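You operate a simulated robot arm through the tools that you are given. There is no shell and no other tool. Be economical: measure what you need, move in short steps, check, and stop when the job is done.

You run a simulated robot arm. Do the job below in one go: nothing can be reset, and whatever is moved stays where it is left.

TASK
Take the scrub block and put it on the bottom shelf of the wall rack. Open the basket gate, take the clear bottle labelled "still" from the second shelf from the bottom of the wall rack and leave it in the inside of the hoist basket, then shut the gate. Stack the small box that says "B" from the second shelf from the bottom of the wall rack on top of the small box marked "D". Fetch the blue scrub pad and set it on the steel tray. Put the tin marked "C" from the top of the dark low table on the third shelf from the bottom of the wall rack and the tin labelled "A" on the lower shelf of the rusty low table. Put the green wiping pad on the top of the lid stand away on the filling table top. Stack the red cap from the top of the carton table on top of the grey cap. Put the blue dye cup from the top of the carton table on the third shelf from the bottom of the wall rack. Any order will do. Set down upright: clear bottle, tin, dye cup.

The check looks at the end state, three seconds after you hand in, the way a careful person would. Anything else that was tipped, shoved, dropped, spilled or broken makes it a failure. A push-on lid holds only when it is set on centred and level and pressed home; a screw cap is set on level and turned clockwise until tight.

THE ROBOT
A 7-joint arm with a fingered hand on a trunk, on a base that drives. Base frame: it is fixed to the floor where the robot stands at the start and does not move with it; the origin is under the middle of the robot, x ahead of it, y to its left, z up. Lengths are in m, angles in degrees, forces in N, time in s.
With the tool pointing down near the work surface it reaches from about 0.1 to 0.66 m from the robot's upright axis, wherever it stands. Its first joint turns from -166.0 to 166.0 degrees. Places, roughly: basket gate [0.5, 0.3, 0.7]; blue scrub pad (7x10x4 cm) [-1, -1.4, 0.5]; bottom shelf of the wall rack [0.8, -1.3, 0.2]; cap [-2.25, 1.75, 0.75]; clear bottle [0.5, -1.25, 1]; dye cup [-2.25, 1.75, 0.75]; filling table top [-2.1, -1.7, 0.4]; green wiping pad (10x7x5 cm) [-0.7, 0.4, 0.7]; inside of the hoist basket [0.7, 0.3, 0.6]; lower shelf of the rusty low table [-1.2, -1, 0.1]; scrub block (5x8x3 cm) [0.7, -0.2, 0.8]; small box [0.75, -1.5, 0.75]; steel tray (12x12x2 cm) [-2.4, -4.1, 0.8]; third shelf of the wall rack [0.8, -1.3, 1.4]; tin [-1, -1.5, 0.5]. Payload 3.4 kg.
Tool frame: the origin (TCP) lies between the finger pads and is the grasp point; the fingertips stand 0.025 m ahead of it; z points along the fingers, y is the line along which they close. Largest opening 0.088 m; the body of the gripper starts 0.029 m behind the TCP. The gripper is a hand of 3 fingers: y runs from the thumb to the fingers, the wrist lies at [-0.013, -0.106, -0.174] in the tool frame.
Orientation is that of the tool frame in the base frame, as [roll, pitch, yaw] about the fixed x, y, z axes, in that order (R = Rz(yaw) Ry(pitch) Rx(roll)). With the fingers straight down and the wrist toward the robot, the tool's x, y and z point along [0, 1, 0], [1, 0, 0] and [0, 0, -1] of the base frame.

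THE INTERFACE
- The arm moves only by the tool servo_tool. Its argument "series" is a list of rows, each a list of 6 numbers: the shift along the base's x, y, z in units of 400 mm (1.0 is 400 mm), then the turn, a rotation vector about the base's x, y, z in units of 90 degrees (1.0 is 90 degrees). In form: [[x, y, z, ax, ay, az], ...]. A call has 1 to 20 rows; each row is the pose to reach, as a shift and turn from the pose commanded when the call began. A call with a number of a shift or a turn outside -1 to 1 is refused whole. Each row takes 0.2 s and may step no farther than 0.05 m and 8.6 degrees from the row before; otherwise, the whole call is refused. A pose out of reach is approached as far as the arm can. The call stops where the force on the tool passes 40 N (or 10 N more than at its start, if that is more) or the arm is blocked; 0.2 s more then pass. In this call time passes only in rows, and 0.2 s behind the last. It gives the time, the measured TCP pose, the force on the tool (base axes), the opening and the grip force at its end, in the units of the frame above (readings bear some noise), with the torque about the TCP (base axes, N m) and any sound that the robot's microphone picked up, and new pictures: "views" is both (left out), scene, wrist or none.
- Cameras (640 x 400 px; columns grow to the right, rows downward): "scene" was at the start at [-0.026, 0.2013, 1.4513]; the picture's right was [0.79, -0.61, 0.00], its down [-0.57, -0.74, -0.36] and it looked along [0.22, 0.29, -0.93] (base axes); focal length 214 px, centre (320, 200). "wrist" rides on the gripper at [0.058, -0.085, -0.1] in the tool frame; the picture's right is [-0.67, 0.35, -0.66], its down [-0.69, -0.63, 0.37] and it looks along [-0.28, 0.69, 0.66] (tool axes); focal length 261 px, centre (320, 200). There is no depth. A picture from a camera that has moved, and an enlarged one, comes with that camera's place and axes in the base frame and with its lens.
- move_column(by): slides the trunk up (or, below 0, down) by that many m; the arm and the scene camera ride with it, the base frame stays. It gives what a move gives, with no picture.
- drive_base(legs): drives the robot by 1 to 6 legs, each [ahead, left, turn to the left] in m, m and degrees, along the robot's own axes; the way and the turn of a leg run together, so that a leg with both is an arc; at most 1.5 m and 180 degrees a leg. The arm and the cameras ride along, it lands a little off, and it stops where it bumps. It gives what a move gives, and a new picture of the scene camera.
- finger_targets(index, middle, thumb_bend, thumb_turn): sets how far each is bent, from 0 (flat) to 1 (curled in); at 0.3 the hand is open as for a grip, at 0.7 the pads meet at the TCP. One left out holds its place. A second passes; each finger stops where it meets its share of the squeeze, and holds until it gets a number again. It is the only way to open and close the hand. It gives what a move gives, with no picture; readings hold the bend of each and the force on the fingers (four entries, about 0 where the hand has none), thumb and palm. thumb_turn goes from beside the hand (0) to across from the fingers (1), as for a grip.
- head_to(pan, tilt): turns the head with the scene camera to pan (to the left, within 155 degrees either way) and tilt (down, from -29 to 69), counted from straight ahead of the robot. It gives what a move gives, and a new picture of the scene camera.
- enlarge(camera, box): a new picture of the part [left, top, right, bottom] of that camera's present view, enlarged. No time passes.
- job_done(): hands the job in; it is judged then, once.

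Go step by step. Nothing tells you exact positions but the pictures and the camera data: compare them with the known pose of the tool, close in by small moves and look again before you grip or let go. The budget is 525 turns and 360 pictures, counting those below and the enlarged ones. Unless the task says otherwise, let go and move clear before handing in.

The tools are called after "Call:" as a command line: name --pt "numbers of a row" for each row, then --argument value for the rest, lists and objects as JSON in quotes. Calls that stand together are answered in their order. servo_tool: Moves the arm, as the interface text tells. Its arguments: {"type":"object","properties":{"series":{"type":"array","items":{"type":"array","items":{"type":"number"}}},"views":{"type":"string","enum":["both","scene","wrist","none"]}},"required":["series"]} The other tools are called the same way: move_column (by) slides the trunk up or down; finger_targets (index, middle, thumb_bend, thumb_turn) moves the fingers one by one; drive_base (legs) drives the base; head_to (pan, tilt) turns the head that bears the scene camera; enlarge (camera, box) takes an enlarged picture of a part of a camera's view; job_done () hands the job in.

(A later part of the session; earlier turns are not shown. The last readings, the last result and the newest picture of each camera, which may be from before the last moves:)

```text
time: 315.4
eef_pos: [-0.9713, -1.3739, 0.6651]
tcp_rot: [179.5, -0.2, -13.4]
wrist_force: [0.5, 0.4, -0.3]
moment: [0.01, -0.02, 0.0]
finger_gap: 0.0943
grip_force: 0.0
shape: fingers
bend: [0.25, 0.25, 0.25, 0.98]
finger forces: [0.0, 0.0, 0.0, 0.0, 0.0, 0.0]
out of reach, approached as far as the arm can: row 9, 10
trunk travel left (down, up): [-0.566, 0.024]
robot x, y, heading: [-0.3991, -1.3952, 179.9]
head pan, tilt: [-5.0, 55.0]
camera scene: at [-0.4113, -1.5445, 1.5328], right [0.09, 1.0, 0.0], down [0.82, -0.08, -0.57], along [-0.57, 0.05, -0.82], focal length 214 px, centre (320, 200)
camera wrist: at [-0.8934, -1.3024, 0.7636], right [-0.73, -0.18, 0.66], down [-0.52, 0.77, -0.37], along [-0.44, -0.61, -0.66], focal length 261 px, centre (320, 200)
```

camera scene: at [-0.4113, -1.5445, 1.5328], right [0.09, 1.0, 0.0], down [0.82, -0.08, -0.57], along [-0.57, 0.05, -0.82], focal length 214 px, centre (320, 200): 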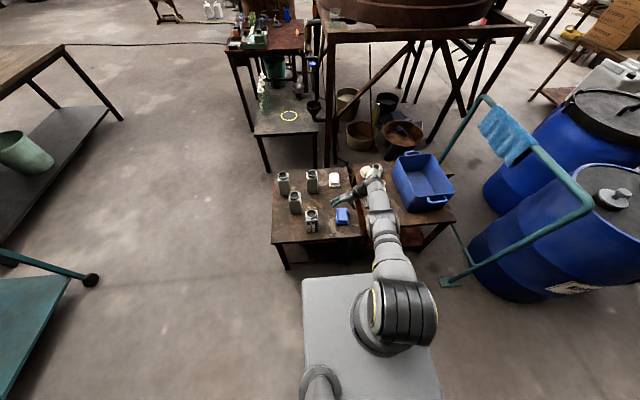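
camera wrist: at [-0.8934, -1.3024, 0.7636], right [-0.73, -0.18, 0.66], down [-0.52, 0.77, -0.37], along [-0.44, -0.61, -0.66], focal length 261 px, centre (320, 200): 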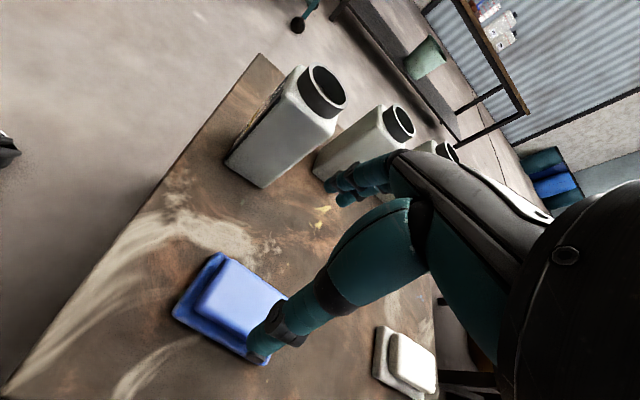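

Call:
drive_base --legs '[[0.06, 0, 0]]'

Call:
servo_tool --pt "0.02 0.0 0.08 0 0 0.02" --pt "0.05 0.01 0.18 0 0 0.03" --pt "0.05 0.02 0.28 0 0 0.025" --views "none"

Call:
move_column --by -0.2

Call:
servo_tool --pt "0 0 0.01 0 0 0" --views "wrist"

Call:
enlarge --camera "wrist" --box '[130, 200, 350, 400]'

```text
time: 316.4
eef_pos: [-1.0315, -1.3744, 0.6646]
tcp_rot: [179.4, -0.2, -13.6]
wrist_force: [-0.2, 0.0, -1.6]
moment: [0.04, 0.0, 0.0]
finger_gap: 0.0942
grip_force: 0.0
shape: fingers
bend: [0.25, 0.25, 0.25, 0.98]
finger forces: [0.0, 0.0, 0.1, 0.1, 0.0, 0.0]
trunk travel left (down, up): [-0.566, 0.024]
robot x, y, heading: [-0.4586, -1.3905, 179.7]
head pan, tilt: [-5.0, 55.0]
camera scene: at [-0.4721, -1.5443, 1.5327], right [0.09, 1.0, 0.0], down [0.82, -0.08, -0.57], along [-0.57, 0.05, -0.82], focal length 214 px, centre (320, 200)
```

scene: 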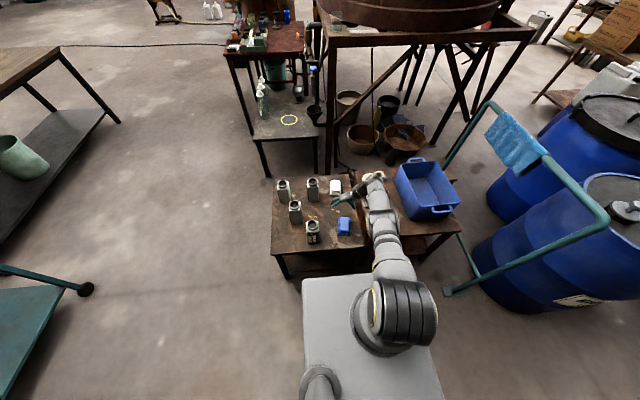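

```text
time: 317.2
eef_pos: [-1.0105, -1.3649, 0.778]
tcp_rot: [179.6, -0.2, -11.2]
wrist_force: [-0.6, 0.3, -0.3]
moment: [0.01, -0.01, 0.0]
finger_gap: 0.0942
grip_force: 0.1
shape: fingers
bend: [0.25, 0.25, 0.25, 0.98]
finger forces: [0.0, 0.1, 0.1, 0.0, 0.0, 0.0]
trunk travel left (down, up): [-0.566, 0.024]
robot x, y, heading: [-0.4592, -1.3927, 179.7]
head pan, tilt: [-5.0, 55.0]
```

```text
time: 319.4
eef_pos: [-1.0109, -1.3647, 0.5787]
tcp_rot: [179.6, -0.1, -11.2]
wrist_force: [0.1, -0.9, -0.2]
moment: [0.02, 0.01, -0.03]
finger_gap: 0.0943
grip_force: 0.0
shape: fingers
bend: [0.25, 0.25, 0.25, 0.98]
finger forces: [0.0, 0.1, 0.1, 0.0, 0.1, 0.0]
trunk travel left (down, up): [-0.366, 0.224]
robot x, y, heading: [-0.4588, -1.3895, 179.8]
head pan, tilt: [-5.0, 55.0]
```

```text
time: 319.8
eef_pos: [-1.0091, -1.3645, 0.581]
tcp_rot: [179.7, -0.2, -11.1]
wrist_force: [0.4, -0.7, -0.5]
moment: [0.03, 0.01, -0.04]
finger_gap: 0.094
grip_force: 0.1
shape: fingers
bend: [0.25, 0.25, 0.25, 0.98]
finger forces: [0.1, 0.1, 0.0, 0.1, 0.0, 0.1]
trunk travel left (down, up): [-0.366, 0.224]
robot x, y, heading: [-0.4591, -1.3937, 179.5]
head pan, tilt: [-5.0, 55.0]
camera wrist: at [-0.936, -1.2906, 0.6801], right [-0.73, -0.21, 0.66], down [-0.55, 0.75, -0.37], along [-0.41, -0.63, -0.66], focal length 261 px, centre (320, 200)
```

wrist: 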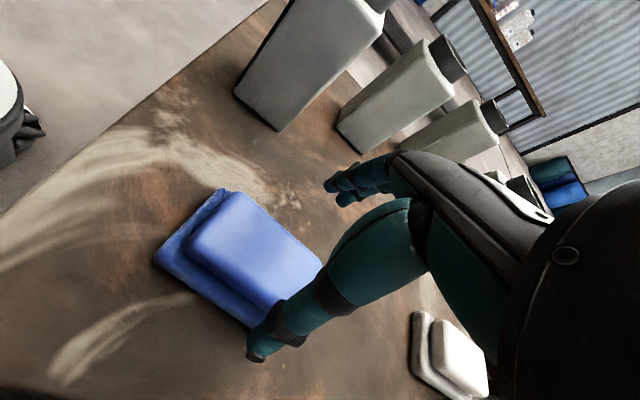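

```text
2.00 times, centred on (240, 300) of wrist
camera zoom: at [-0.936, -1.2906, 0.6801], right [-0.73, -0.21, 0.66], down [-0.55, 0.75, -0.37], along [-0.41, -0.63, -0.66], focal length 521 px, centre (480, 0)
```

zoom: 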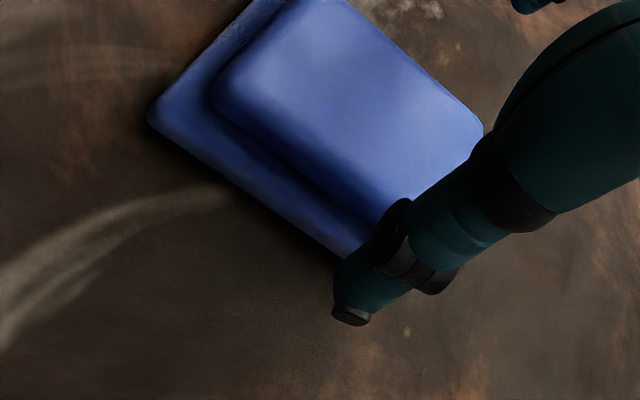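

Call:
finger_targets --index 0.2 --middle 0.2 --thumb_bend 0.2

Call:
servo_tool --pt "0 -0.015 -0.06 0 0 0" --pt "0 -0.015 -0.12 0 0 0" --pt "0 -0.015 -0.165 0 0 0" --views "wrist"

```text
time: 320.8
eef_pos: [-1.0103, -1.3646, 0.5834]
tcp_rot: [179.7, -0.1, -11.3]
wrist_force: [-0.2, 0.4, 0.2]
moment: [0.01, -0.02, 0.03]
finger_gap: 0.103
grip_force: 0.0
shape: fingers
bend: [0.2, 0.2, 0.2, 0.98]
finger forces: [0.1, 0.0, 0.1, 0.0, 0.0, 0.0]
trunk travel left (down, up): [-0.366, 0.224]
robot x, y, heading: [-0.4603, -1.3922, 179.7]
head pan, tilt: [-5.0, 55.0]
```

```text
time: 321.6
eef_pos: [-1.0114, -1.3708, 0.5188]
tcp_rot: [179.5, 0.1, -11.2]
wrist_force: [2.1, 0.9, 18.3]
moment: [-0.24, 0.11, -0.05]
finger_gap: 0.1045
grip_force: 9.4
shape: fingers
bend: [0.2, 0.2, 0.19, 0.97]
finger forces: [0.0, 10.0, 0.1, 0.1, 8.2, 0.0]
trunk travel left (down, up): [-0.366, 0.224]
robot x, y, heading: [-0.457, -1.3955, 179.8]
head pan, tilt: [-5.0, 55.0]
camera wrist: at [-0.9363, -1.2962, 0.6168], right [-0.72, -0.21, 0.66], down [-0.55, 0.75, -0.37], along [-0.42, -0.63, -0.65], focal length 261 px, centre (320, 200)
```

wrist: 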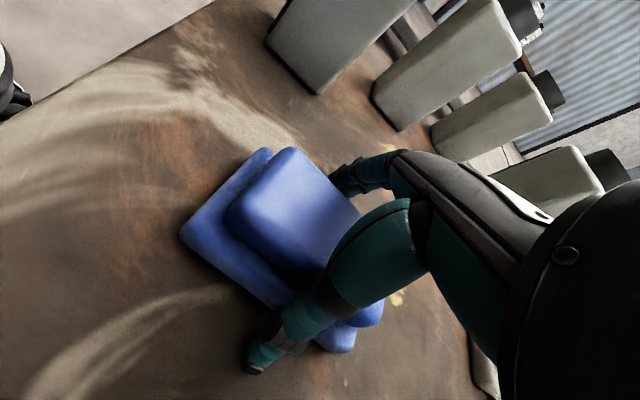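

Call:
servo_tool --pt "0 0 0.015 0 0 0" --views "none"

Call:
finger_targets --index 0.6 --middle 0.6 --thumb_bend 0.6

Call:
servo_tool --pt "0 0 0.08 0 0 0" --pt "0 0 0.18 0 0 0" --pt "0 0 0.28 0 0 0" --pt "0 0 0.38 0 0 0" --views "both"

```text
time: 322.0
eef_pos: [-1.0096, -1.3705, 0.5216]
tcp_rot: [179.7, -0.2, -11.3]
wrist_force: [-0.6, -0.6, 0.3]
moment: [0.0, -0.03, 0.0]
finger_gap: 0.1038
grip_force: 0.0
shape: fingers
bend: [0.2, 0.2, 0.2, 0.98]
finger forces: [0.1, 0.1, 0.0, 0.0, 0.0, 0.0]
trunk travel left (down, up): [-0.366, 0.224]
robot x, y, heading: [-0.4606, -1.3888, 179.8]
head pan, tilt: [-5.0, 55.0]
```

```text
time: 323.0
eef_pos: [-1.0096, -1.3714, 0.5251]
tcp_rot: [179.5, 0.2, -11.2]
wrist_force: [-3.3, -5.6, 38.8]
moment: [-0.76, 0.27, -0.02]
finger_gap: 0.0604
grip_force: 29.6
shape: fingers
bend: [0.4, 0.32, 0.47, 0.98]
finger forces: [16.6, 18.2, 0.0, 0.0, 24.0, 0.0]
trunk travel left (down, up): [-0.366, 0.224]
robot x, y, heading: [-0.4554, -1.3885, 179.7]
head pan, tilt: [-5.0, 55.0]
```

```text
time: 324.0
eef_pos: [-1.0108, -1.3699, 0.6746]
tcp_rot: [179.7, -0.1, -11.3]
wrist_force: [0.7, 0.2, -1.3]
moment: [-0.01, 0.0, 0.0]
finger_gap: 0.059
grip_force: 15.4
shape: fingers
bend: [0.4, 0.41, 0.47, 0.97]
finger forces: [12.8, 1.7, 0.0, 0.1, 15.1, 0.1]
trunk travel left (down, up): [-0.366, 0.224]
robot x, y, heading: [-0.4575, -1.3926, 179.9]
head pan, tilt: [-5.0, 55.0]
camera scene: at [-0.4713, -1.5444, 1.3327], right [0.09, 1.0, 0.0], down [0.82, -0.08, -0.57], along [-0.57, 0.05, -0.82], focal length 214 px, centre (320, 200)
camera wrist: at [-0.9362, -1.296, 0.7723], right [-0.73, -0.21, 0.66], down [-0.55, 0.75, -0.37], along [-0.41, -0.63, -0.66], focal length 261 px, centre (320, 200)
```

scene: 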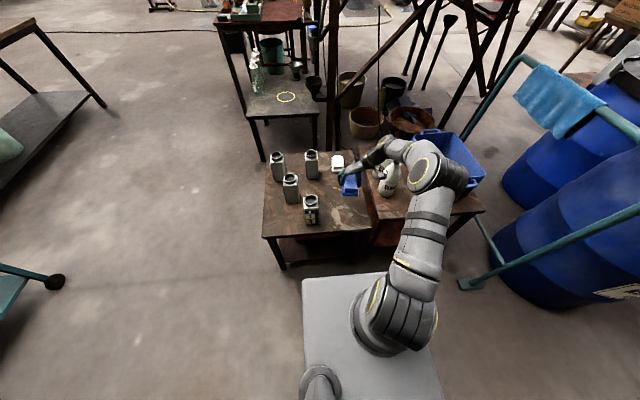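
wrist: 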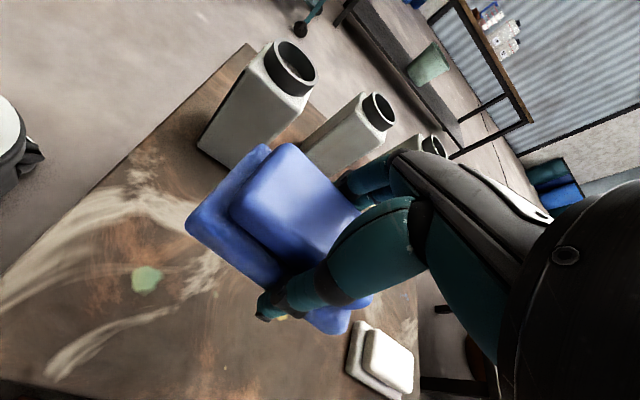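

Pad gripped. Raise, back off, turn and travel toward the bench with the tray.

Call:
move_column --by 0.22

Call:
drive_base --legs '[[-0.26, 0, 0], [0, 0, 90], [0.75, 0, 0], [0, -1.3, 0]]'

Call:
head_to --pan -30 --tilt 30

```text
time: 326.3
eef_pos: [-1.0115, -1.3699, 0.8938]
tcp_rot: [179.6, -0.1, -11.1]
wrist_force: [0.9, 1.0, -0.5]
moment: [0.02, 0.02, -0.02]
finger_gap: 0.059
grip_force: 14.9
shape: fingers
bend: [0.4, 0.41, 0.47, 0.97]
finger forces: [13.0, 1.8, 0.0, 0.0, 15.0, 0.0]
trunk travel left (down, up): [-0.586, 0.004]
robot x, y, heading: [-0.4597, -1.391, 179.5]
head pan, tilt: [-5.0, 55.0]
```

```text
time: 341.9
eef_pos: [-1.5239, -2.6958, 0.8939]
tcp_rot: [179.6, -0.1, 79.0]
wrist_force: [0.7, 0.3, 0.1]
moment: [-0.03, -0.01, 0.02]
finger_gap: 0.059
grip_force: 15.2
shape: fingers
bend: [0.4, 0.41, 0.47, 0.97]
finger forces: [12.9, 1.7, 0.1, 0.0, 14.9, 0.0]
trunk travel left (down, up): [-0.586, 0.004]
robot x, y, heading: [-1.5035, -2.1431, -90.0]
head pan, tilt: [-5.0, 55.0]
camera scene: at [-1.3542, -2.1565, 1.5528], right [-1.0, 0.09, 0.0], down [0.07, 0.82, -0.57], along [-0.05, -0.57, -0.82], focal length 214 px, centre (320, 200)
```

scene: 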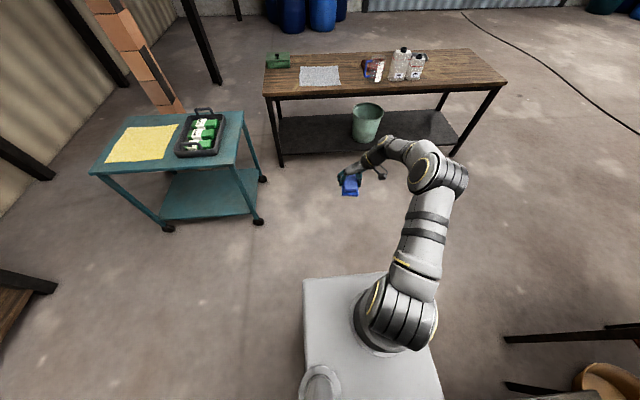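

```text
time: 342.8
eef_pos: [-1.5254, -2.6952, 0.8939]
tcp_rot: [179.6, -0.1, 79.0]
wrist_force: [0.4, 0.0, -0.9]
moment: [0.0, -0.01, -0.02]
finger_gap: 0.059
grip_force: 14.8
shape: fingers
bend: [0.4, 0.41, 0.47, 0.97]
finger forces: [12.8, 1.8, 0.0, 0.1, 14.9, 0.0]
trunk travel left (down, up): [-0.586, 0.004]
robot x, y, heading: [-1.4998, -2.1417, -90.2]
head pan, tilt: [-30.0, 30.0]
camera scene: at [-1.3928, -2.1629, 1.5887], right [-0.87, 0.5, 0.0], down [0.25, 0.43, -0.87], along [-0.43, -0.75, -0.5], focal length 214 px, centre (320, 200)
```

scene: 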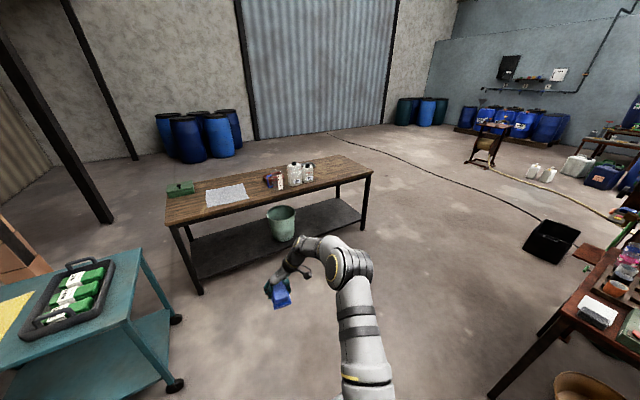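

Call:
enlarge --camera "scene" --box '[160, 130, 380, 230]'

```text
2.91 times, centred on (270, 180) of scene
camera zoom: at [-1.3928, -2.1629, 1.5887], right [-0.87, 0.5, 0.0], down [0.25, 0.43, -0.87], along [-0.43, -0.75, -0.5], focal length 624 px, centre (466, 258)
```

zoom: 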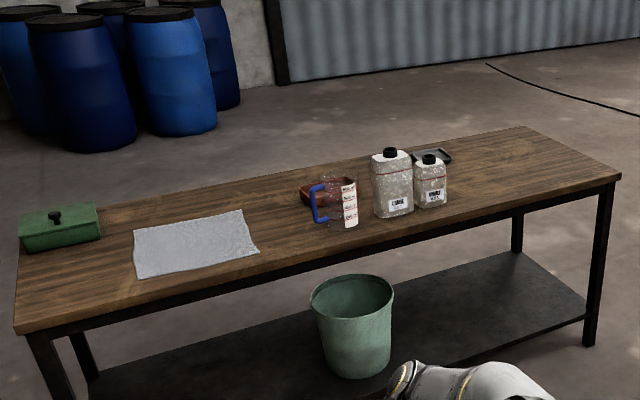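

The steel tray is behind the jugs at the back of the bench (~-2.33,-4.04). I'll go around the bench's right end and approach from behind.

Call:
drive_base --legs '[[0, -1.5, 0], [0, -0.4, 0], [1.5, 0, 0], [1.1, 0, 0], [0, 0, -180]]'

Call:
head_to --pan -40 --tilt 35

```text
time: 344.7
eef_pos: [-1.6586, -2.699, 0.8935]
tcp_rot: [179.7, -0.2, 78.0]
wrist_force: [-0.1, 0.1, -1.6]
moment: [-0.02, -0.01, 0.0]
finger_gap: 0.0589
grip_force: 14.7
shape: fingers
bend: [0.4, 0.41, 0.47, 0.97]
finger forces: [12.8, 1.8, 0.0, 0.1, 14.9, 0.1]
trunk travel left (down, up): [-0.586, 0.004]
robot x, y, heading: [-1.6306, -2.1478, -91.3]
head pan, tilt: [-30.0, 30.0]
stopped in leg 1: the robot was blocked; the commanded pose is now the measured one
camera scene: at [-1.5158, -2.1679, 1.5887], right [-0.86, 0.52, 0.0], down [0.26, 0.43, -0.87], along [-0.45, -0.74, -0.5], focal length 214 px, centre (320, 200)
```

scene: 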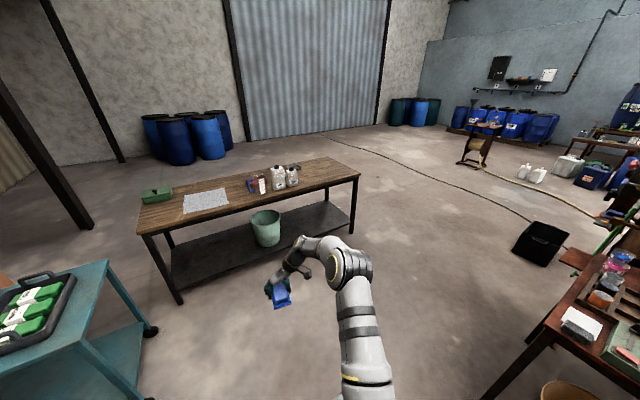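

```text
time: 345.4
eef_pos: [-1.6581, -2.6981, 0.8933]
tcp_rot: [179.6, -0.1, 77.8]
wrist_force: [-0.7, 0.0, -1.2]
moment: [-0.03, 0.0, 0.03]
finger_gap: 0.0592
grip_force: 14.7
shape: fingers
bend: [0.4, 0.41, 0.47, 0.97]
finger forces: [12.8, 1.8, 0.0, 0.0, 15.0, 0.0]
trunk travel left (down, up): [-0.586, 0.004]
robot x, y, heading: [-1.6281, -2.1487, -91.2]
head pan, tilt: [-40.0, 35.0]
camera scene: at [-1.5278, -2.1571, 1.581], right [-0.75, 0.66, 0.0], down [0.38, 0.43, -0.82], along [-0.54, -0.62, -0.57], focal length 214 px, centre (320, 200)
```

scene: 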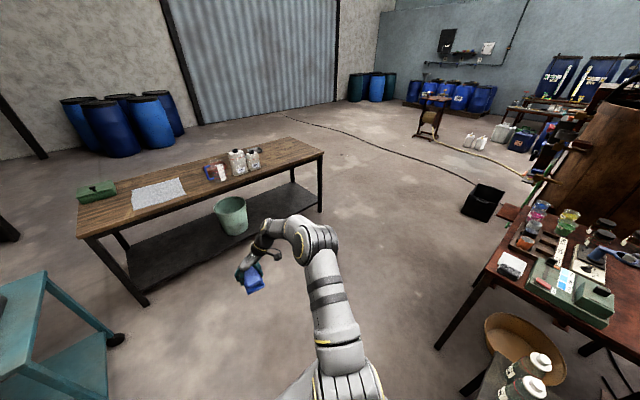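

Bumped near the filling table; move forward first to clear, then check it.

Call:
drive_base --legs '[[0.35, 0.05, 1.2]]'

Call:
head_to --pan -110 --tilt 35

```text
time: 347.7
eef_pos: [-1.5968, -3.0477, 0.8933]
tcp_rot: [179.6, -0.2, 79.4]
wrist_force: [-0.1, -0.2, -1.2]
moment: [0.02, 0.01, 0.0]
finger_gap: 0.0591
grip_force: 15.0
shape: fingers
bend: [0.4, 0.41, 0.47, 0.97]
finger forces: [12.9, 1.8, 0.1, 0.1, 15.1, 0.1]
trunk travel left (down, up): [-0.586, 0.004]
robot x, y, heading: [-1.5784, -2.4964, -89.8]
head pan, tilt: [-40.0, 35.0]
camera scene: at [-1.4797, -2.5031, 1.581], right [-0.77, 0.64, 0.0], down [0.37, 0.44, -0.82], along [-0.52, -0.63, -0.57], focal length 214 px, centre (320, 200)
```

scene: 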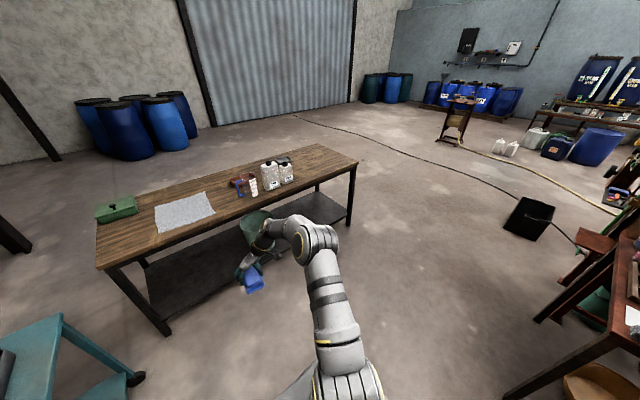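

```text
time: 349.1
eef_pos: [-1.5961, -3.0466, 0.8937]
tcp_rot: [179.6, -0.1, 79.4]
wrist_force: [-0.2, 0.5, -0.5]
moment: [-0.03, 0.01, 0.01]
finger_gap: 0.0588
grip_force: 14.9
shape: fingers
bend: [0.4, 0.41, 0.47, 0.97]
finger forces: [12.8, 1.8, 0.0, 0.0, 15.1, 0.0]
trunk travel left (down, up): [-0.586, 0.004]
robot x, y, heading: [-1.5821, -2.4903, -89.6]
head pan, tilt: [-110.0, 35.0]
camera scene: at [-1.5066, -2.4051, 1.581], right [0.34, 0.94, 0.0], down [0.54, -0.19, -0.82], along [-0.77, 0.27, -0.57], focal length 214 px, centre (320, 200)
```

scene: 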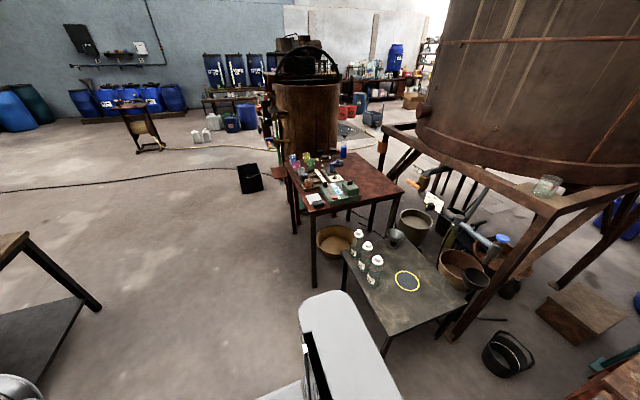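

Table undisturbed. Continue with more clearance.

Call:
drive_base --legs '[[0.22, 0, 0], [0, -1.5, 0], [0, -0.35, 0], [1.3, 0, 0], [0.75, 0, 0], [0, 0, -180]]'

Call:
head_to --pan -40 --tilt 35

```text
time: 377.0
eef_pos: [-3.4092, -4.2434, 0.8936]
tcp_rot: [179.6, 0.0, -100.2]
wrist_force: [0.4, 0.1, -1.3]
moment: [-0.01, -0.01, 0.01]
finger_gap: 0.0589
grip_force: 14.0
shape: fingers
bend: [0.4, 0.41, 0.47, 0.97]
finger forces: [12.0, 1.7, 0.1, 0.1, 14.4, 0.0]
trunk travel left (down, up): [-0.586, 0.004]
robot x, y, heading: [-3.4232, -4.7922, 90.9]
head pan, tilt: [-110.0, 35.0]
camera scene: at [-3.4944, -4.8888, 1.581], right [-0.33, -0.94, 0.0], down [-0.54, 0.19, -0.82], along [0.77, -0.27, -0.57], focal length 214 px, centre (320, 200)
```

scene: 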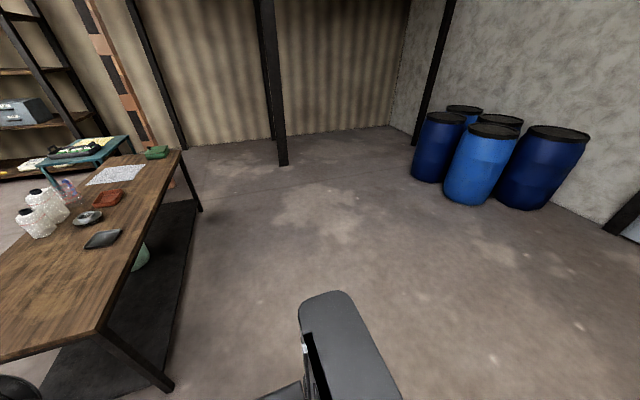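

```text
time: 378.4
eef_pos: [-3.4087, -4.2446, 0.8939]
tcp_rot: [179.6, -0.1, -100.1]
wrist_force: [0.4, 0.0, -0.6]
moment: [0.03, 0.01, 0.01]
finger_gap: 0.0587
grip_force: 13.9
shape: fingers
bend: [0.4, 0.41, 0.47, 0.97]
finger forces: [12.0, 1.7, 0.0, 0.1, 14.3, 0.0]
trunk travel left (down, up): [-0.586, 0.004]
robot x, y, heading: [-3.4192, -4.7974, 90.9]
head pan, tilt: [-40.0, 35.0]
camera scene: at [-3.5218, -4.7916, 1.581], right [0.77, -0.63, 0.0], down [-0.36, -0.44, -0.82], along [0.52, 0.63, -0.57], focal length 214 px, centre (320, 200)
```

scene: 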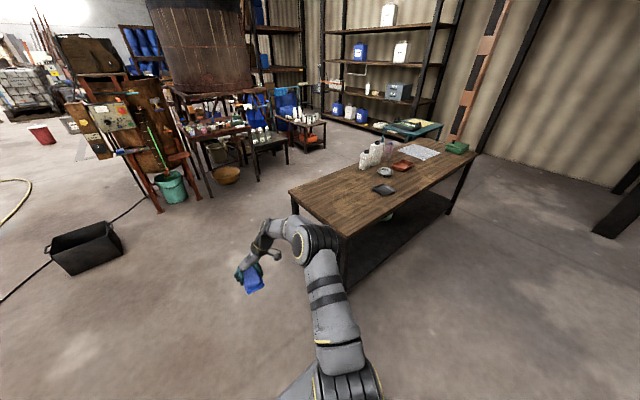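

Call:
enlarge --camera "scene" --box '[340, 130, 480, 210]'

```text
4.57 times, centred on (410, 170) of scene
camera zoom: at [-3.5218, -4.7916, 1.581], right [0.77, -0.63, 0.0], down [-0.36, -0.44, -0.82], along [0.52, 0.63, -0.57], focal length 980 px, centre (-91, 337)
```

zoom: 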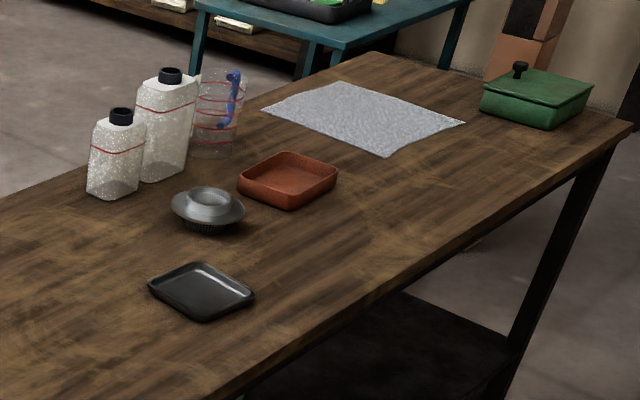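

The dark square tray at (-2.39,-4.11) is the steel tray. Slide over in front of it.

Call:
servo_tool --pt "0 0 0.06 0 0 0" --pt "0 0 0.15 0 0 0" --views "none"

Call:
drive_base --legs '[[0, -1.02, 0]]'

Call:
head_to --pan 0 --tilt 45

Call:
servo_tool --pt "0 0 0.005 0 0 0" --views "wrist"

```text
time: 379.0
eef_pos: [-3.4092, -4.2451, 0.9547]
tcp_rot: [179.7, -0.2, -100.0]
wrist_force: [-0.1, -0.1, -0.2]
moment: [-0.01, -0.04, -0.02]
finger_gap: 0.0587
grip_force: 13.8
shape: fingers
bend: [0.4, 0.41, 0.47, 0.97]
finger forces: [11.9, 1.7, 0.0, 0.1, 14.3, 0.0]
trunk travel left (down, up): [-0.586, 0.004]
robot x, y, heading: [-3.4225, -4.7955, 90.7]
head pan, tilt: [-40.0, 35.0]
```

```text
time: 384.3
eef_pos: [-2.3846, -4.232, 0.9538]
tcp_rot: [179.6, 0.0, -100.6]
wrist_force: [-0.1, -0.1, -1.1]
moment: [0.04, 0.02, 0.01]
finger_gap: 0.0591
grip_force: 14.1
shape: fingers
bend: [0.4, 0.41, 0.47, 0.97]
finger forces: [12.0, 1.8, 0.0, 0.0, 14.2, 0.0]
trunk travel left (down, up): [-0.586, 0.004]
robot x, y, heading: [-2.3958, -4.7875, 90.3]
head pan, tilt: [-40.0, 35.0]
camera scene: at [-2.5013, -4.7798, 1.581], right [0.77, -0.64, 0.0], down [-0.37, -0.44, -0.82], along [0.52, 0.63, -0.57], focal length 214 px, centre (320, 200)
```

scene: 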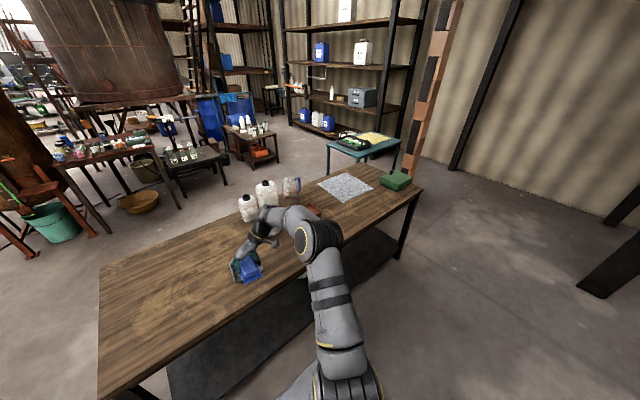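

```text
time: 385.3
eef_pos: [-2.3838, -4.2331, 0.9542]
tcp_rot: [179.6, -0.1, -100.6]
wrist_force: [-0.2, 0.1, -0.6]
moment: [0.03, 0.0, -0.05]
finger_gap: 0.0588
grip_force: 14.0
shape: fingers
bend: [0.4, 0.41, 0.47, 0.97]
finger forces: [12.0, 1.6, 0.0, 0.0, 14.3, 0.0]
trunk travel left (down, up): [-0.586, 0.004]
robot x, y, heading: [-2.3998, -4.7855, 90.6]
head pan, tilt: [0.0, 45.0]
camera scene: at [-2.5582, -4.7664, 1.5662], right [1.0, 0.01, 0.0], down [0.0, -0.71, -0.71], along [0.0, 0.71, -0.71], focal length 214 px, centre (320, 200)
```

scene: 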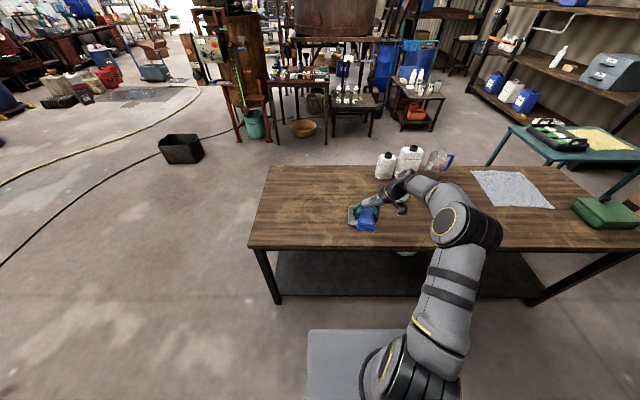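

```text
time: 385.7
eef_pos: [-2.3848, -4.2339, 0.9564]
tcp_rot: [179.7, -0.2, -100.5]
wrist_force: [-0.4, -0.2, -0.5]
moment: [0.03, 0.02, 0.06]
finger_gap: 0.0588
grip_force: 14.0
shape: fingers
bend: [0.4, 0.41, 0.47, 0.97]
finger forces: [12.0, 1.7, 0.0, 0.0, 14.3, 0.0]
trunk travel left (down, up): [-0.586, 0.004]
robot x, y, heading: [-2.4001, -4.7824, 90.3]
head pan, tilt: [0.0, 45.0]
camera wrist: at [-2.3098, -4.3038, 1.0539], right [-0.22, 0.72, 0.66], down [0.74, 0.56, -0.37], along [-0.63, 0.41, -0.66], focal length 261 px, centre (320, 200)
```

wrist: 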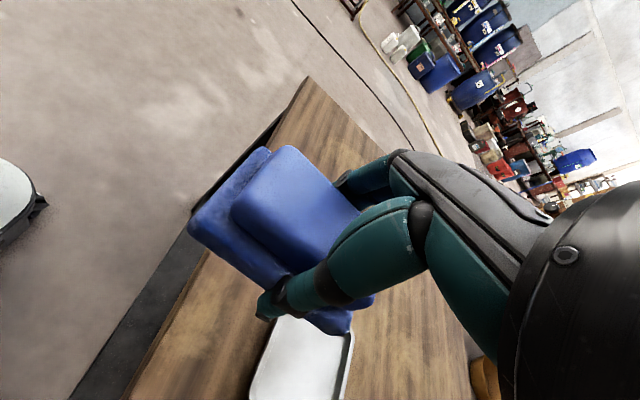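

Call:
servo_tool --pt "-0.1 -0.03 0 0 0 0" --pt "-0.2 -0.06 0 0 0 0" --pt "-0.3 -0.1 0 0 0 0" --views "both"

Call:
enlarge --camera "scene" --box '[310, 130, 470, 250]'

```text
time: 386.5
eef_pos: [-2.5046, -4.2724, 0.9545]
tcp_rot: [179.6, 0.0, -100.6]
wrist_force: [-0.5, -0.2, -0.5]
moment: [0.01, 0.0, 0.02]
finger_gap: 0.0584
grip_force: 13.5
shape: fingers
bend: [0.4, 0.41, 0.47, 0.97]
finger forces: [11.8, 1.6, 0.0, 0.1, 14.0, 0.0]
trunk travel left (down, up): [-0.586, 0.004]
robot x, y, heading: [-2.3981, -4.7875, 90.6]
head pan, tilt: [0.0, 45.0]
camera scene: at [-2.5587, -4.7666, 1.5661], right [1.0, 0.01, 0.0], down [0.01, -0.71, -0.71], along [-0.01, 0.71, -0.71], focal length 214 px, centre (320, 200)
camera wrist: at [-2.4304, -4.3438, 1.0533], right [-0.22, 0.72, 0.66], down [0.74, 0.56, -0.37], along [-0.63, 0.41, -0.66], focal length 261 px, centre (320, 200)
```

scene: 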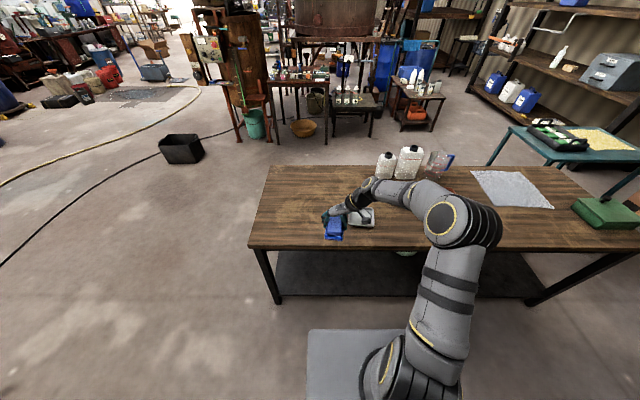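
wrist: 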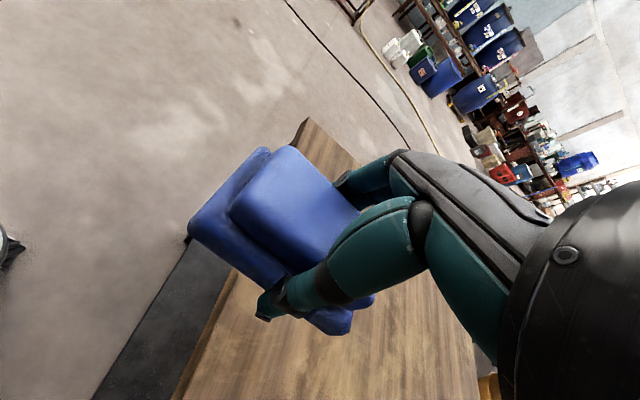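

```text
3.33 times, centred on (390, 190) of scene
camera zoom: at [-2.5587, -4.7666, 1.5661], right [1.0, 0.01, 0.0], down [0.01, -0.71, -0.71], along [-0.01, 0.71, -0.71], focal length 715 px, centre (87, 233)
```

zoom: 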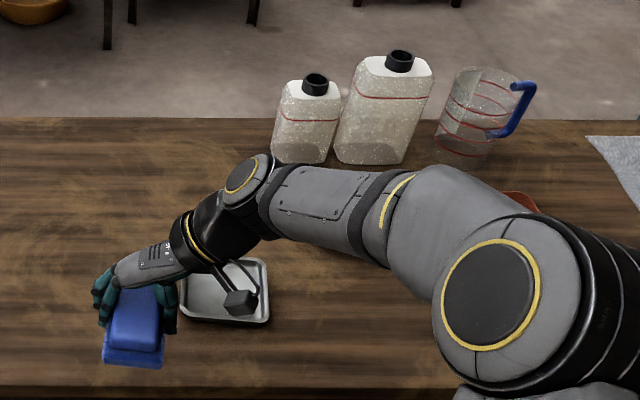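

Tray centre ≈(-2.38,-4.125). Move a little closer and over the tray.

Call:
drive_base --legs '[[0.08, 0, 0]]'

Call:
servo_tool --pt "0.08 0.03 0 0 0 0.03" --pt "0.16 0.08 0 0 0 0.06" --pt "0.24 0.13 0 0 0 0.09" --pt "0.305 0.16 0 0 0 0.118" --views "both"

Call:
enlarge --camera "scene" --box '[310, 130, 470, 250]'

```text
time: 387.6
eef_pos: [-2.5056, -4.1918, 0.9544]
tcp_rot: [179.6, -0.1, -100.4]
wrist_force: [-0.6, -0.4, -1.1]
moment: [0.0, 0.02, -0.01]
finger_gap: 0.0587
grip_force: 13.8
shape: fingers
bend: [0.4, 0.41, 0.47, 0.97]
finger forces: [11.7, 1.7, 0.0, 0.0, 14.1, 0.1]
trunk travel left (down, up): [-0.586, 0.004]
robot x, y, heading: [-2.3979, -4.7061, 90.6]
head pan, tilt: [0.0, 45.0]
camera scene: at [-2.559, -4.6851, 1.5661], right [1.0, 0.01, 0.0], down [0.01, -0.71, -0.71], along [-0.01, 0.71, -0.71], focal length 214 px, centre (320, 200)
```

scene: 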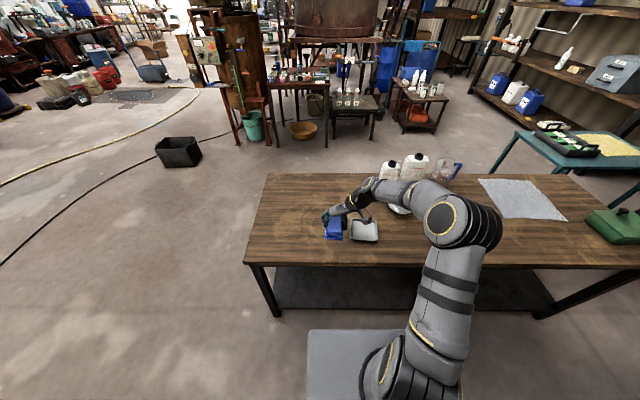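

```text
time: 388.6
eef_pos: [-2.3832, -4.1304, 0.9543]
tcp_rot: [179.5, -0.1, -89.8]
wrist_force: [0.1, -0.5, -1.1]
moment: [-0.01, 0.01, 0.01]
finger_gap: 0.0585
grip_force: 13.9
shape: fingers
bend: [0.4, 0.41, 0.47, 0.97]
finger forces: [11.6, 1.8, 0.0, 0.1, 13.8, 0.0]
trunk travel left (down, up): [-0.586, 0.004]
robot x, y, heading: [-2.3994, -4.7063, 90.5]
head pan, tilt: [0.0, 45.0]
camera scene: at [-2.5588, -4.6862, 1.5662], right [1.0, 0.01, 0.0], down [0.01, -0.71, -0.71], along [-0.01, 0.71, -0.71], focal length 214 px, centre (320, 200)
camera wrist: at [-2.2968, -4.1855, 1.0523], right [-0.35, 0.67, 0.66], down [0.62, 0.69, -0.37], along [-0.7, 0.28, -0.66], focal length 261 px, centre (320, 200)
```

scene: 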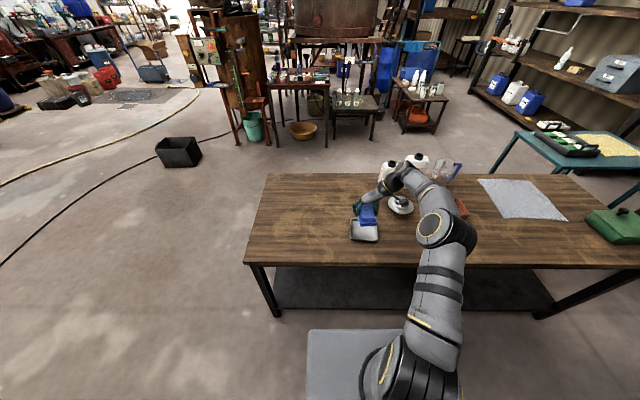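
wrist: 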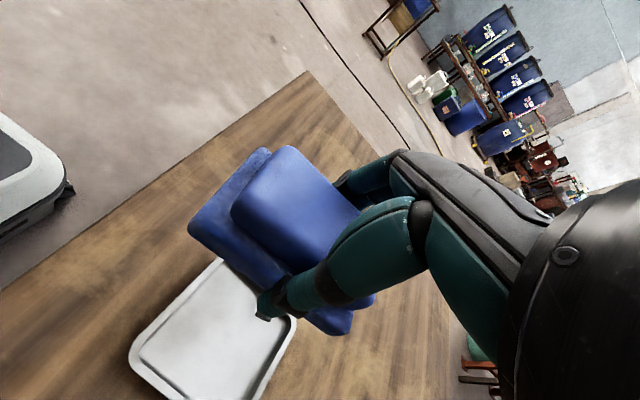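

```text
3.33 times, centred on (390, 190) of scene
camera zoom: at [-2.5588, -4.6862, 1.5662], right [1.0, 0.01, 0.0], down [0.01, -0.71, -0.71], along [-0.01, 0.71, -0.71], focal length 715 px, centre (87, 233)
```

zoom: 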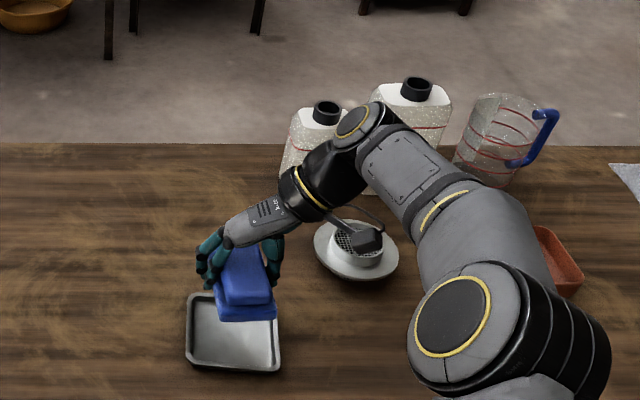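

Small correction and lower.

Call:
servo_tool --pt "0.01 0.055 -0.06 0 0 0" --pt "0.01 0.055 -0.14 0 0 0" --pt "0.01 0.055 -0.2 0 0 0" --views "both"

Call:
enlarge --camera "scene" --box '[310, 130, 470, 250]'

```text
time: 389.4
eef_pos: [-2.3791, -4.107, 0.8736]
tcp_rot: [179.7, -0.1, -90.0]
wrist_force: [-0.1, -0.7, -0.8]
moment: [0.04, -0.01, 0.0]
finger_gap: 0.0585
grip_force: 13.5
shape: fingers
bend: [0.4, 0.41, 0.47, 0.97]
finger forces: [11.6, 1.7, 0.0, 0.0, 13.8, 0.0]
trunk travel left (down, up): [-0.586, 0.004]
robot x, y, heading: [-2.3992, -4.7058, 90.5]
head pan, tilt: [0.0, 45.0]
camera scene: at [-2.559, -4.6865, 1.5662], right [1.0, 0.01, 0.0], down [0.01, -0.71, -0.71], along [-0.01, 0.71, -0.71], focal length 214 px, centre (320, 200)
camera wrist: at [-2.2926, -4.1635, 0.972], right [-0.35, 0.67, 0.66], down [0.63, 0.69, -0.37], along [-0.7, 0.28, -0.66], focal length 261 px, centre (320, 200)
```

scene: 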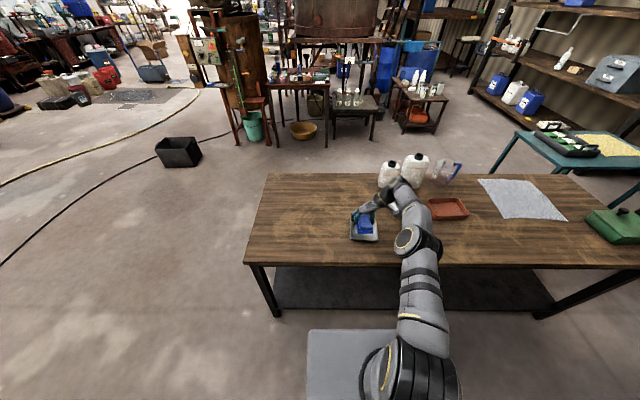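
wrist: 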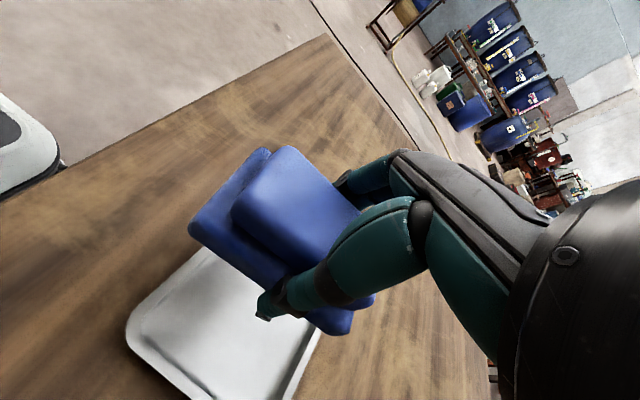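

```text
3.33 times, centred on (390, 190) of scene
camera zoom: at [-2.559, -4.6865, 1.5662], right [1.0, 0.01, 0.0], down [0.01, -0.71, -0.71], along [-0.01, 0.71, -0.71], focal length 715 px, centre (87, 233)
```

zoom: 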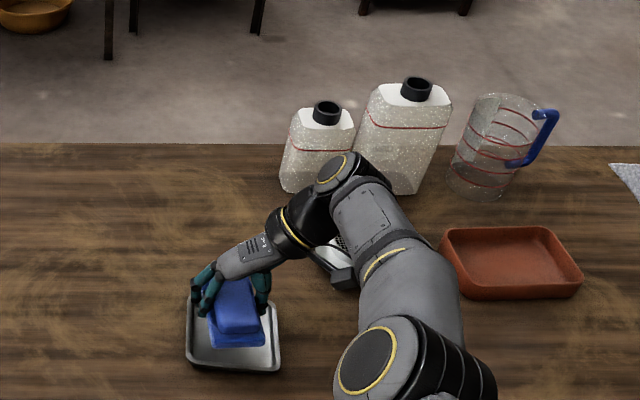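

Fine shift (+8 mm x, +2 cm y), then lower to contact.

Call:
servo_tool --pt "0.02 0.05 0 0 0 0" --pt "0.02 0.05 -0.05 0 0 0" --views "both"

Call:
enlarge --camera "scene" --box '[310, 130, 470, 250]'

```text
time: 390.0
eef_pos: [-2.3747, -4.1036, 0.8676]
tcp_rot: [179.7, -0.1, -90.0]
wrist_force: [0.1, 0.0, -0.9]
moment: [-0.01, 0.02, 0.02]
finger_gap: 0.0586
grip_force: 13.8
shape: fingers
bend: [0.4, 0.41, 0.47, 0.97]
finger forces: [11.4, 1.6, 0.0, 0.1, 13.8, 0.1]
out of reach, approached as far as the arm can: row 1, 2
trunk travel left (down, up): [-0.586, 0.004]
robot x, y, heading: [-2.4016, -4.7056, 90.6]
head pan, tilt: [0.0, 45.0]
camera scene: at [-2.5591, -4.6864, 1.5662], right [1.0, 0.01, 0.0], down [0.01, -0.71, -0.71], along [-0.01, 0.71, -0.71], focal length 214 px, centre (320, 200)
camera wrist: at [-2.2876, -4.1606, 0.9655], right [-0.35, 0.67, 0.66], down [0.63, 0.69, -0.37], along [-0.7, 0.28, -0.66], focal length 261 px, centre (320, 200)
```

scene: 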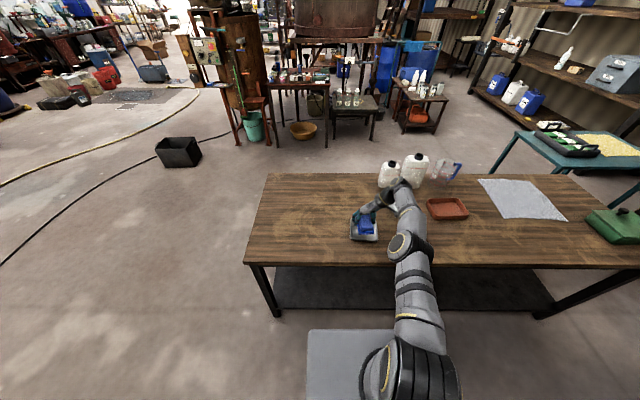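
wrist: 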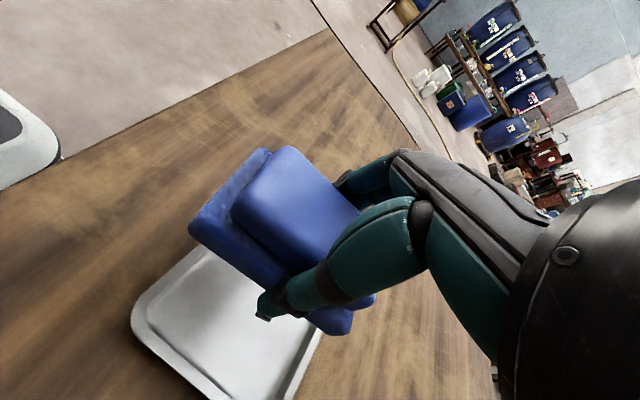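

```text
3.33 times, centred on (390, 190) of scene
camera zoom: at [-2.5591, -4.6864, 1.5662], right [1.0, 0.01, 0.0], down [0.01, -0.71, -0.71], along [-0.01, 0.71, -0.71], focal length 715 px, centre (87, 233)
```

zoom: 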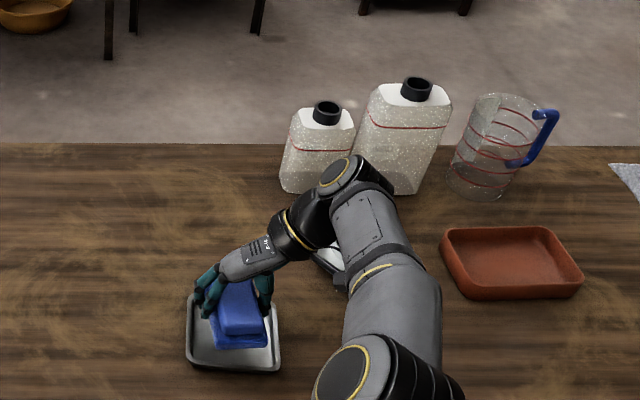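

Call:
drive_base --legs '[[0.016, 0, 0]]'

Call:
move_column --by -0.02

Call:
enlarge --camera "scene" --box '[310, 130, 470, 250]'

```text
time: 390.8
eef_pos: [-2.3755, -4.0889, 0.8664]
tcp_rot: [179.6, -0.2, -89.8]
wrist_force: [0.1, -0.2, -1.8]
moment: [0.0, 0.0, -0.01]
finger_gap: 0.0584
grip_force: 13.7
shape: fingers
bend: [0.4, 0.41, 0.47, 0.97]
finger forces: [11.6, 1.7, 0.1, 0.1, 13.8, 0.1]
trunk travel left (down, up): [-0.586, 0.004]
robot x, y, heading: [-2.4029, -4.6881, 90.7]
head pan, tilt: [0.0, 45.0]
camera scene: at [-2.559, -4.6694, 1.5662], right [1.0, 0.01, 0.0], down [0.01, -0.71, -0.71], along [-0.01, 0.71, -0.71], focal length 214 px, centre (320, 200)
```

scene: 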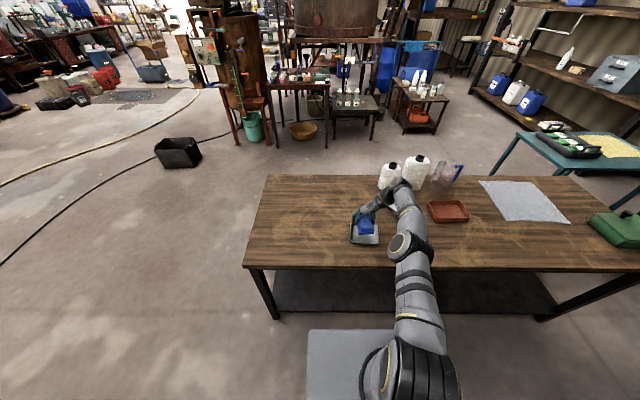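

```text
time: 391.4
eef_pos: [-2.3743, -4.089, 0.8473]
tcp_rot: [179.6, 0.0, -89.8]
wrist_force: [0.4, -0.6, -0.4]
moment: [0.02, -0.02, 0.01]
finger_gap: 0.0585
grip_force: 13.3
shape: fingers
bend: [0.4, 0.41, 0.47, 0.97]
finger forces: [11.4, 1.7, 0.0, 0.0, 13.8, 0.1]
trunk travel left (down, up): [-0.566, 0.024]
robot x, y, heading: [-2.3982, -4.6898, 90.6]
head pan, tilt: [0.0, 45.0]
```

```text
3.33 times, centred on (390, 190) of scene
camera zoom: at [-2.559, -4.6706, 1.5461], right [1.0, 0.01, 0.0], down [0.01, -0.71, -0.71], along [-0.01, 0.71, -0.71], focal length 715 px, centre (87, 233)
```

zoom: 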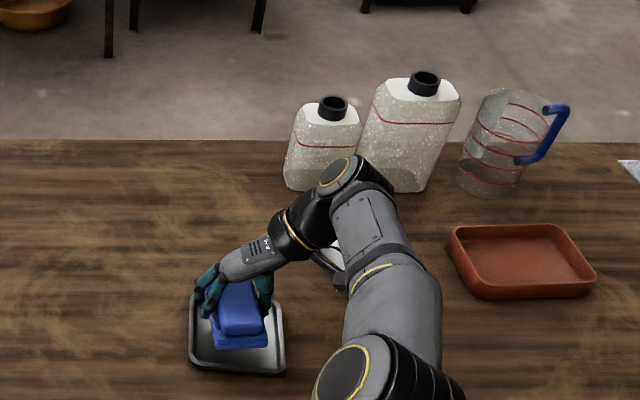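

Call:
move_column --by -0.01

Call:
servo_tool --pt "0 0 -0.001 0 0 0" --views "wrist"

```text
time: 392.0
eef_pos: [-2.3748, -4.0885, 0.8362]
tcp_rot: [179.7, -0.1, -89.9]
wrist_force: [0.1, 0.3, -0.8]
moment: [0.02, 0.0, -0.03]
finger_gap: 0.0584
grip_force: 13.5
shape: fingers
bend: [0.4, 0.41, 0.47, 0.97]
finger forces: [11.4, 1.6, 0.0, 0.1, 13.8, 0.0]
trunk travel left (down, up): [-0.556, 0.034]
robot x, y, heading: [-2.4005, -4.6885, 90.6]
head pan, tilt: [0.0, 45.0]
```

```text
time: 392.4
eef_pos: [-2.3743, -4.0886, 0.8375]
tcp_rot: [179.8, -0.1, -89.9]
wrist_force: [0.3, 0.2, -1.1]
moment: [0.01, -0.01, -0.02]
finger_gap: 0.0585
grip_force: 13.5
shape: fingers
bend: [0.4, 0.41, 0.47, 0.97]
finger forces: [11.6, 1.6, 0.0, 0.0, 13.8, 0.1]
trunk travel left (down, up): [-0.556, 0.034]
robot x, y, heading: [-2.4023, -4.6908, 90.6]
head pan, tilt: [0.0, 45.0]
camera wrist: at [-2.2877, -4.1447, 0.9353], right [-0.35, 0.67, 0.66], down [0.63, 0.69, -0.37], along [-0.7, 0.28, -0.66], focal length 261 px, centre (320, 200)
```

wrist: 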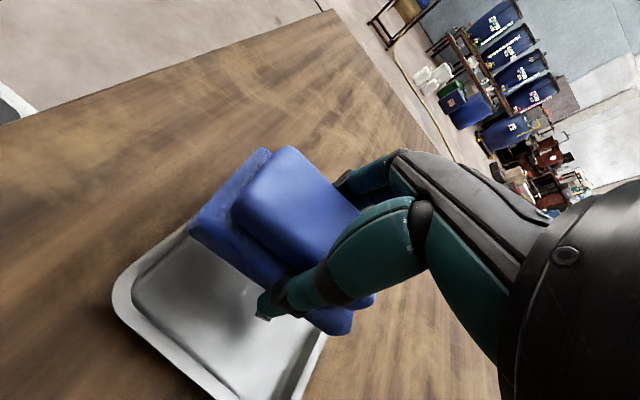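

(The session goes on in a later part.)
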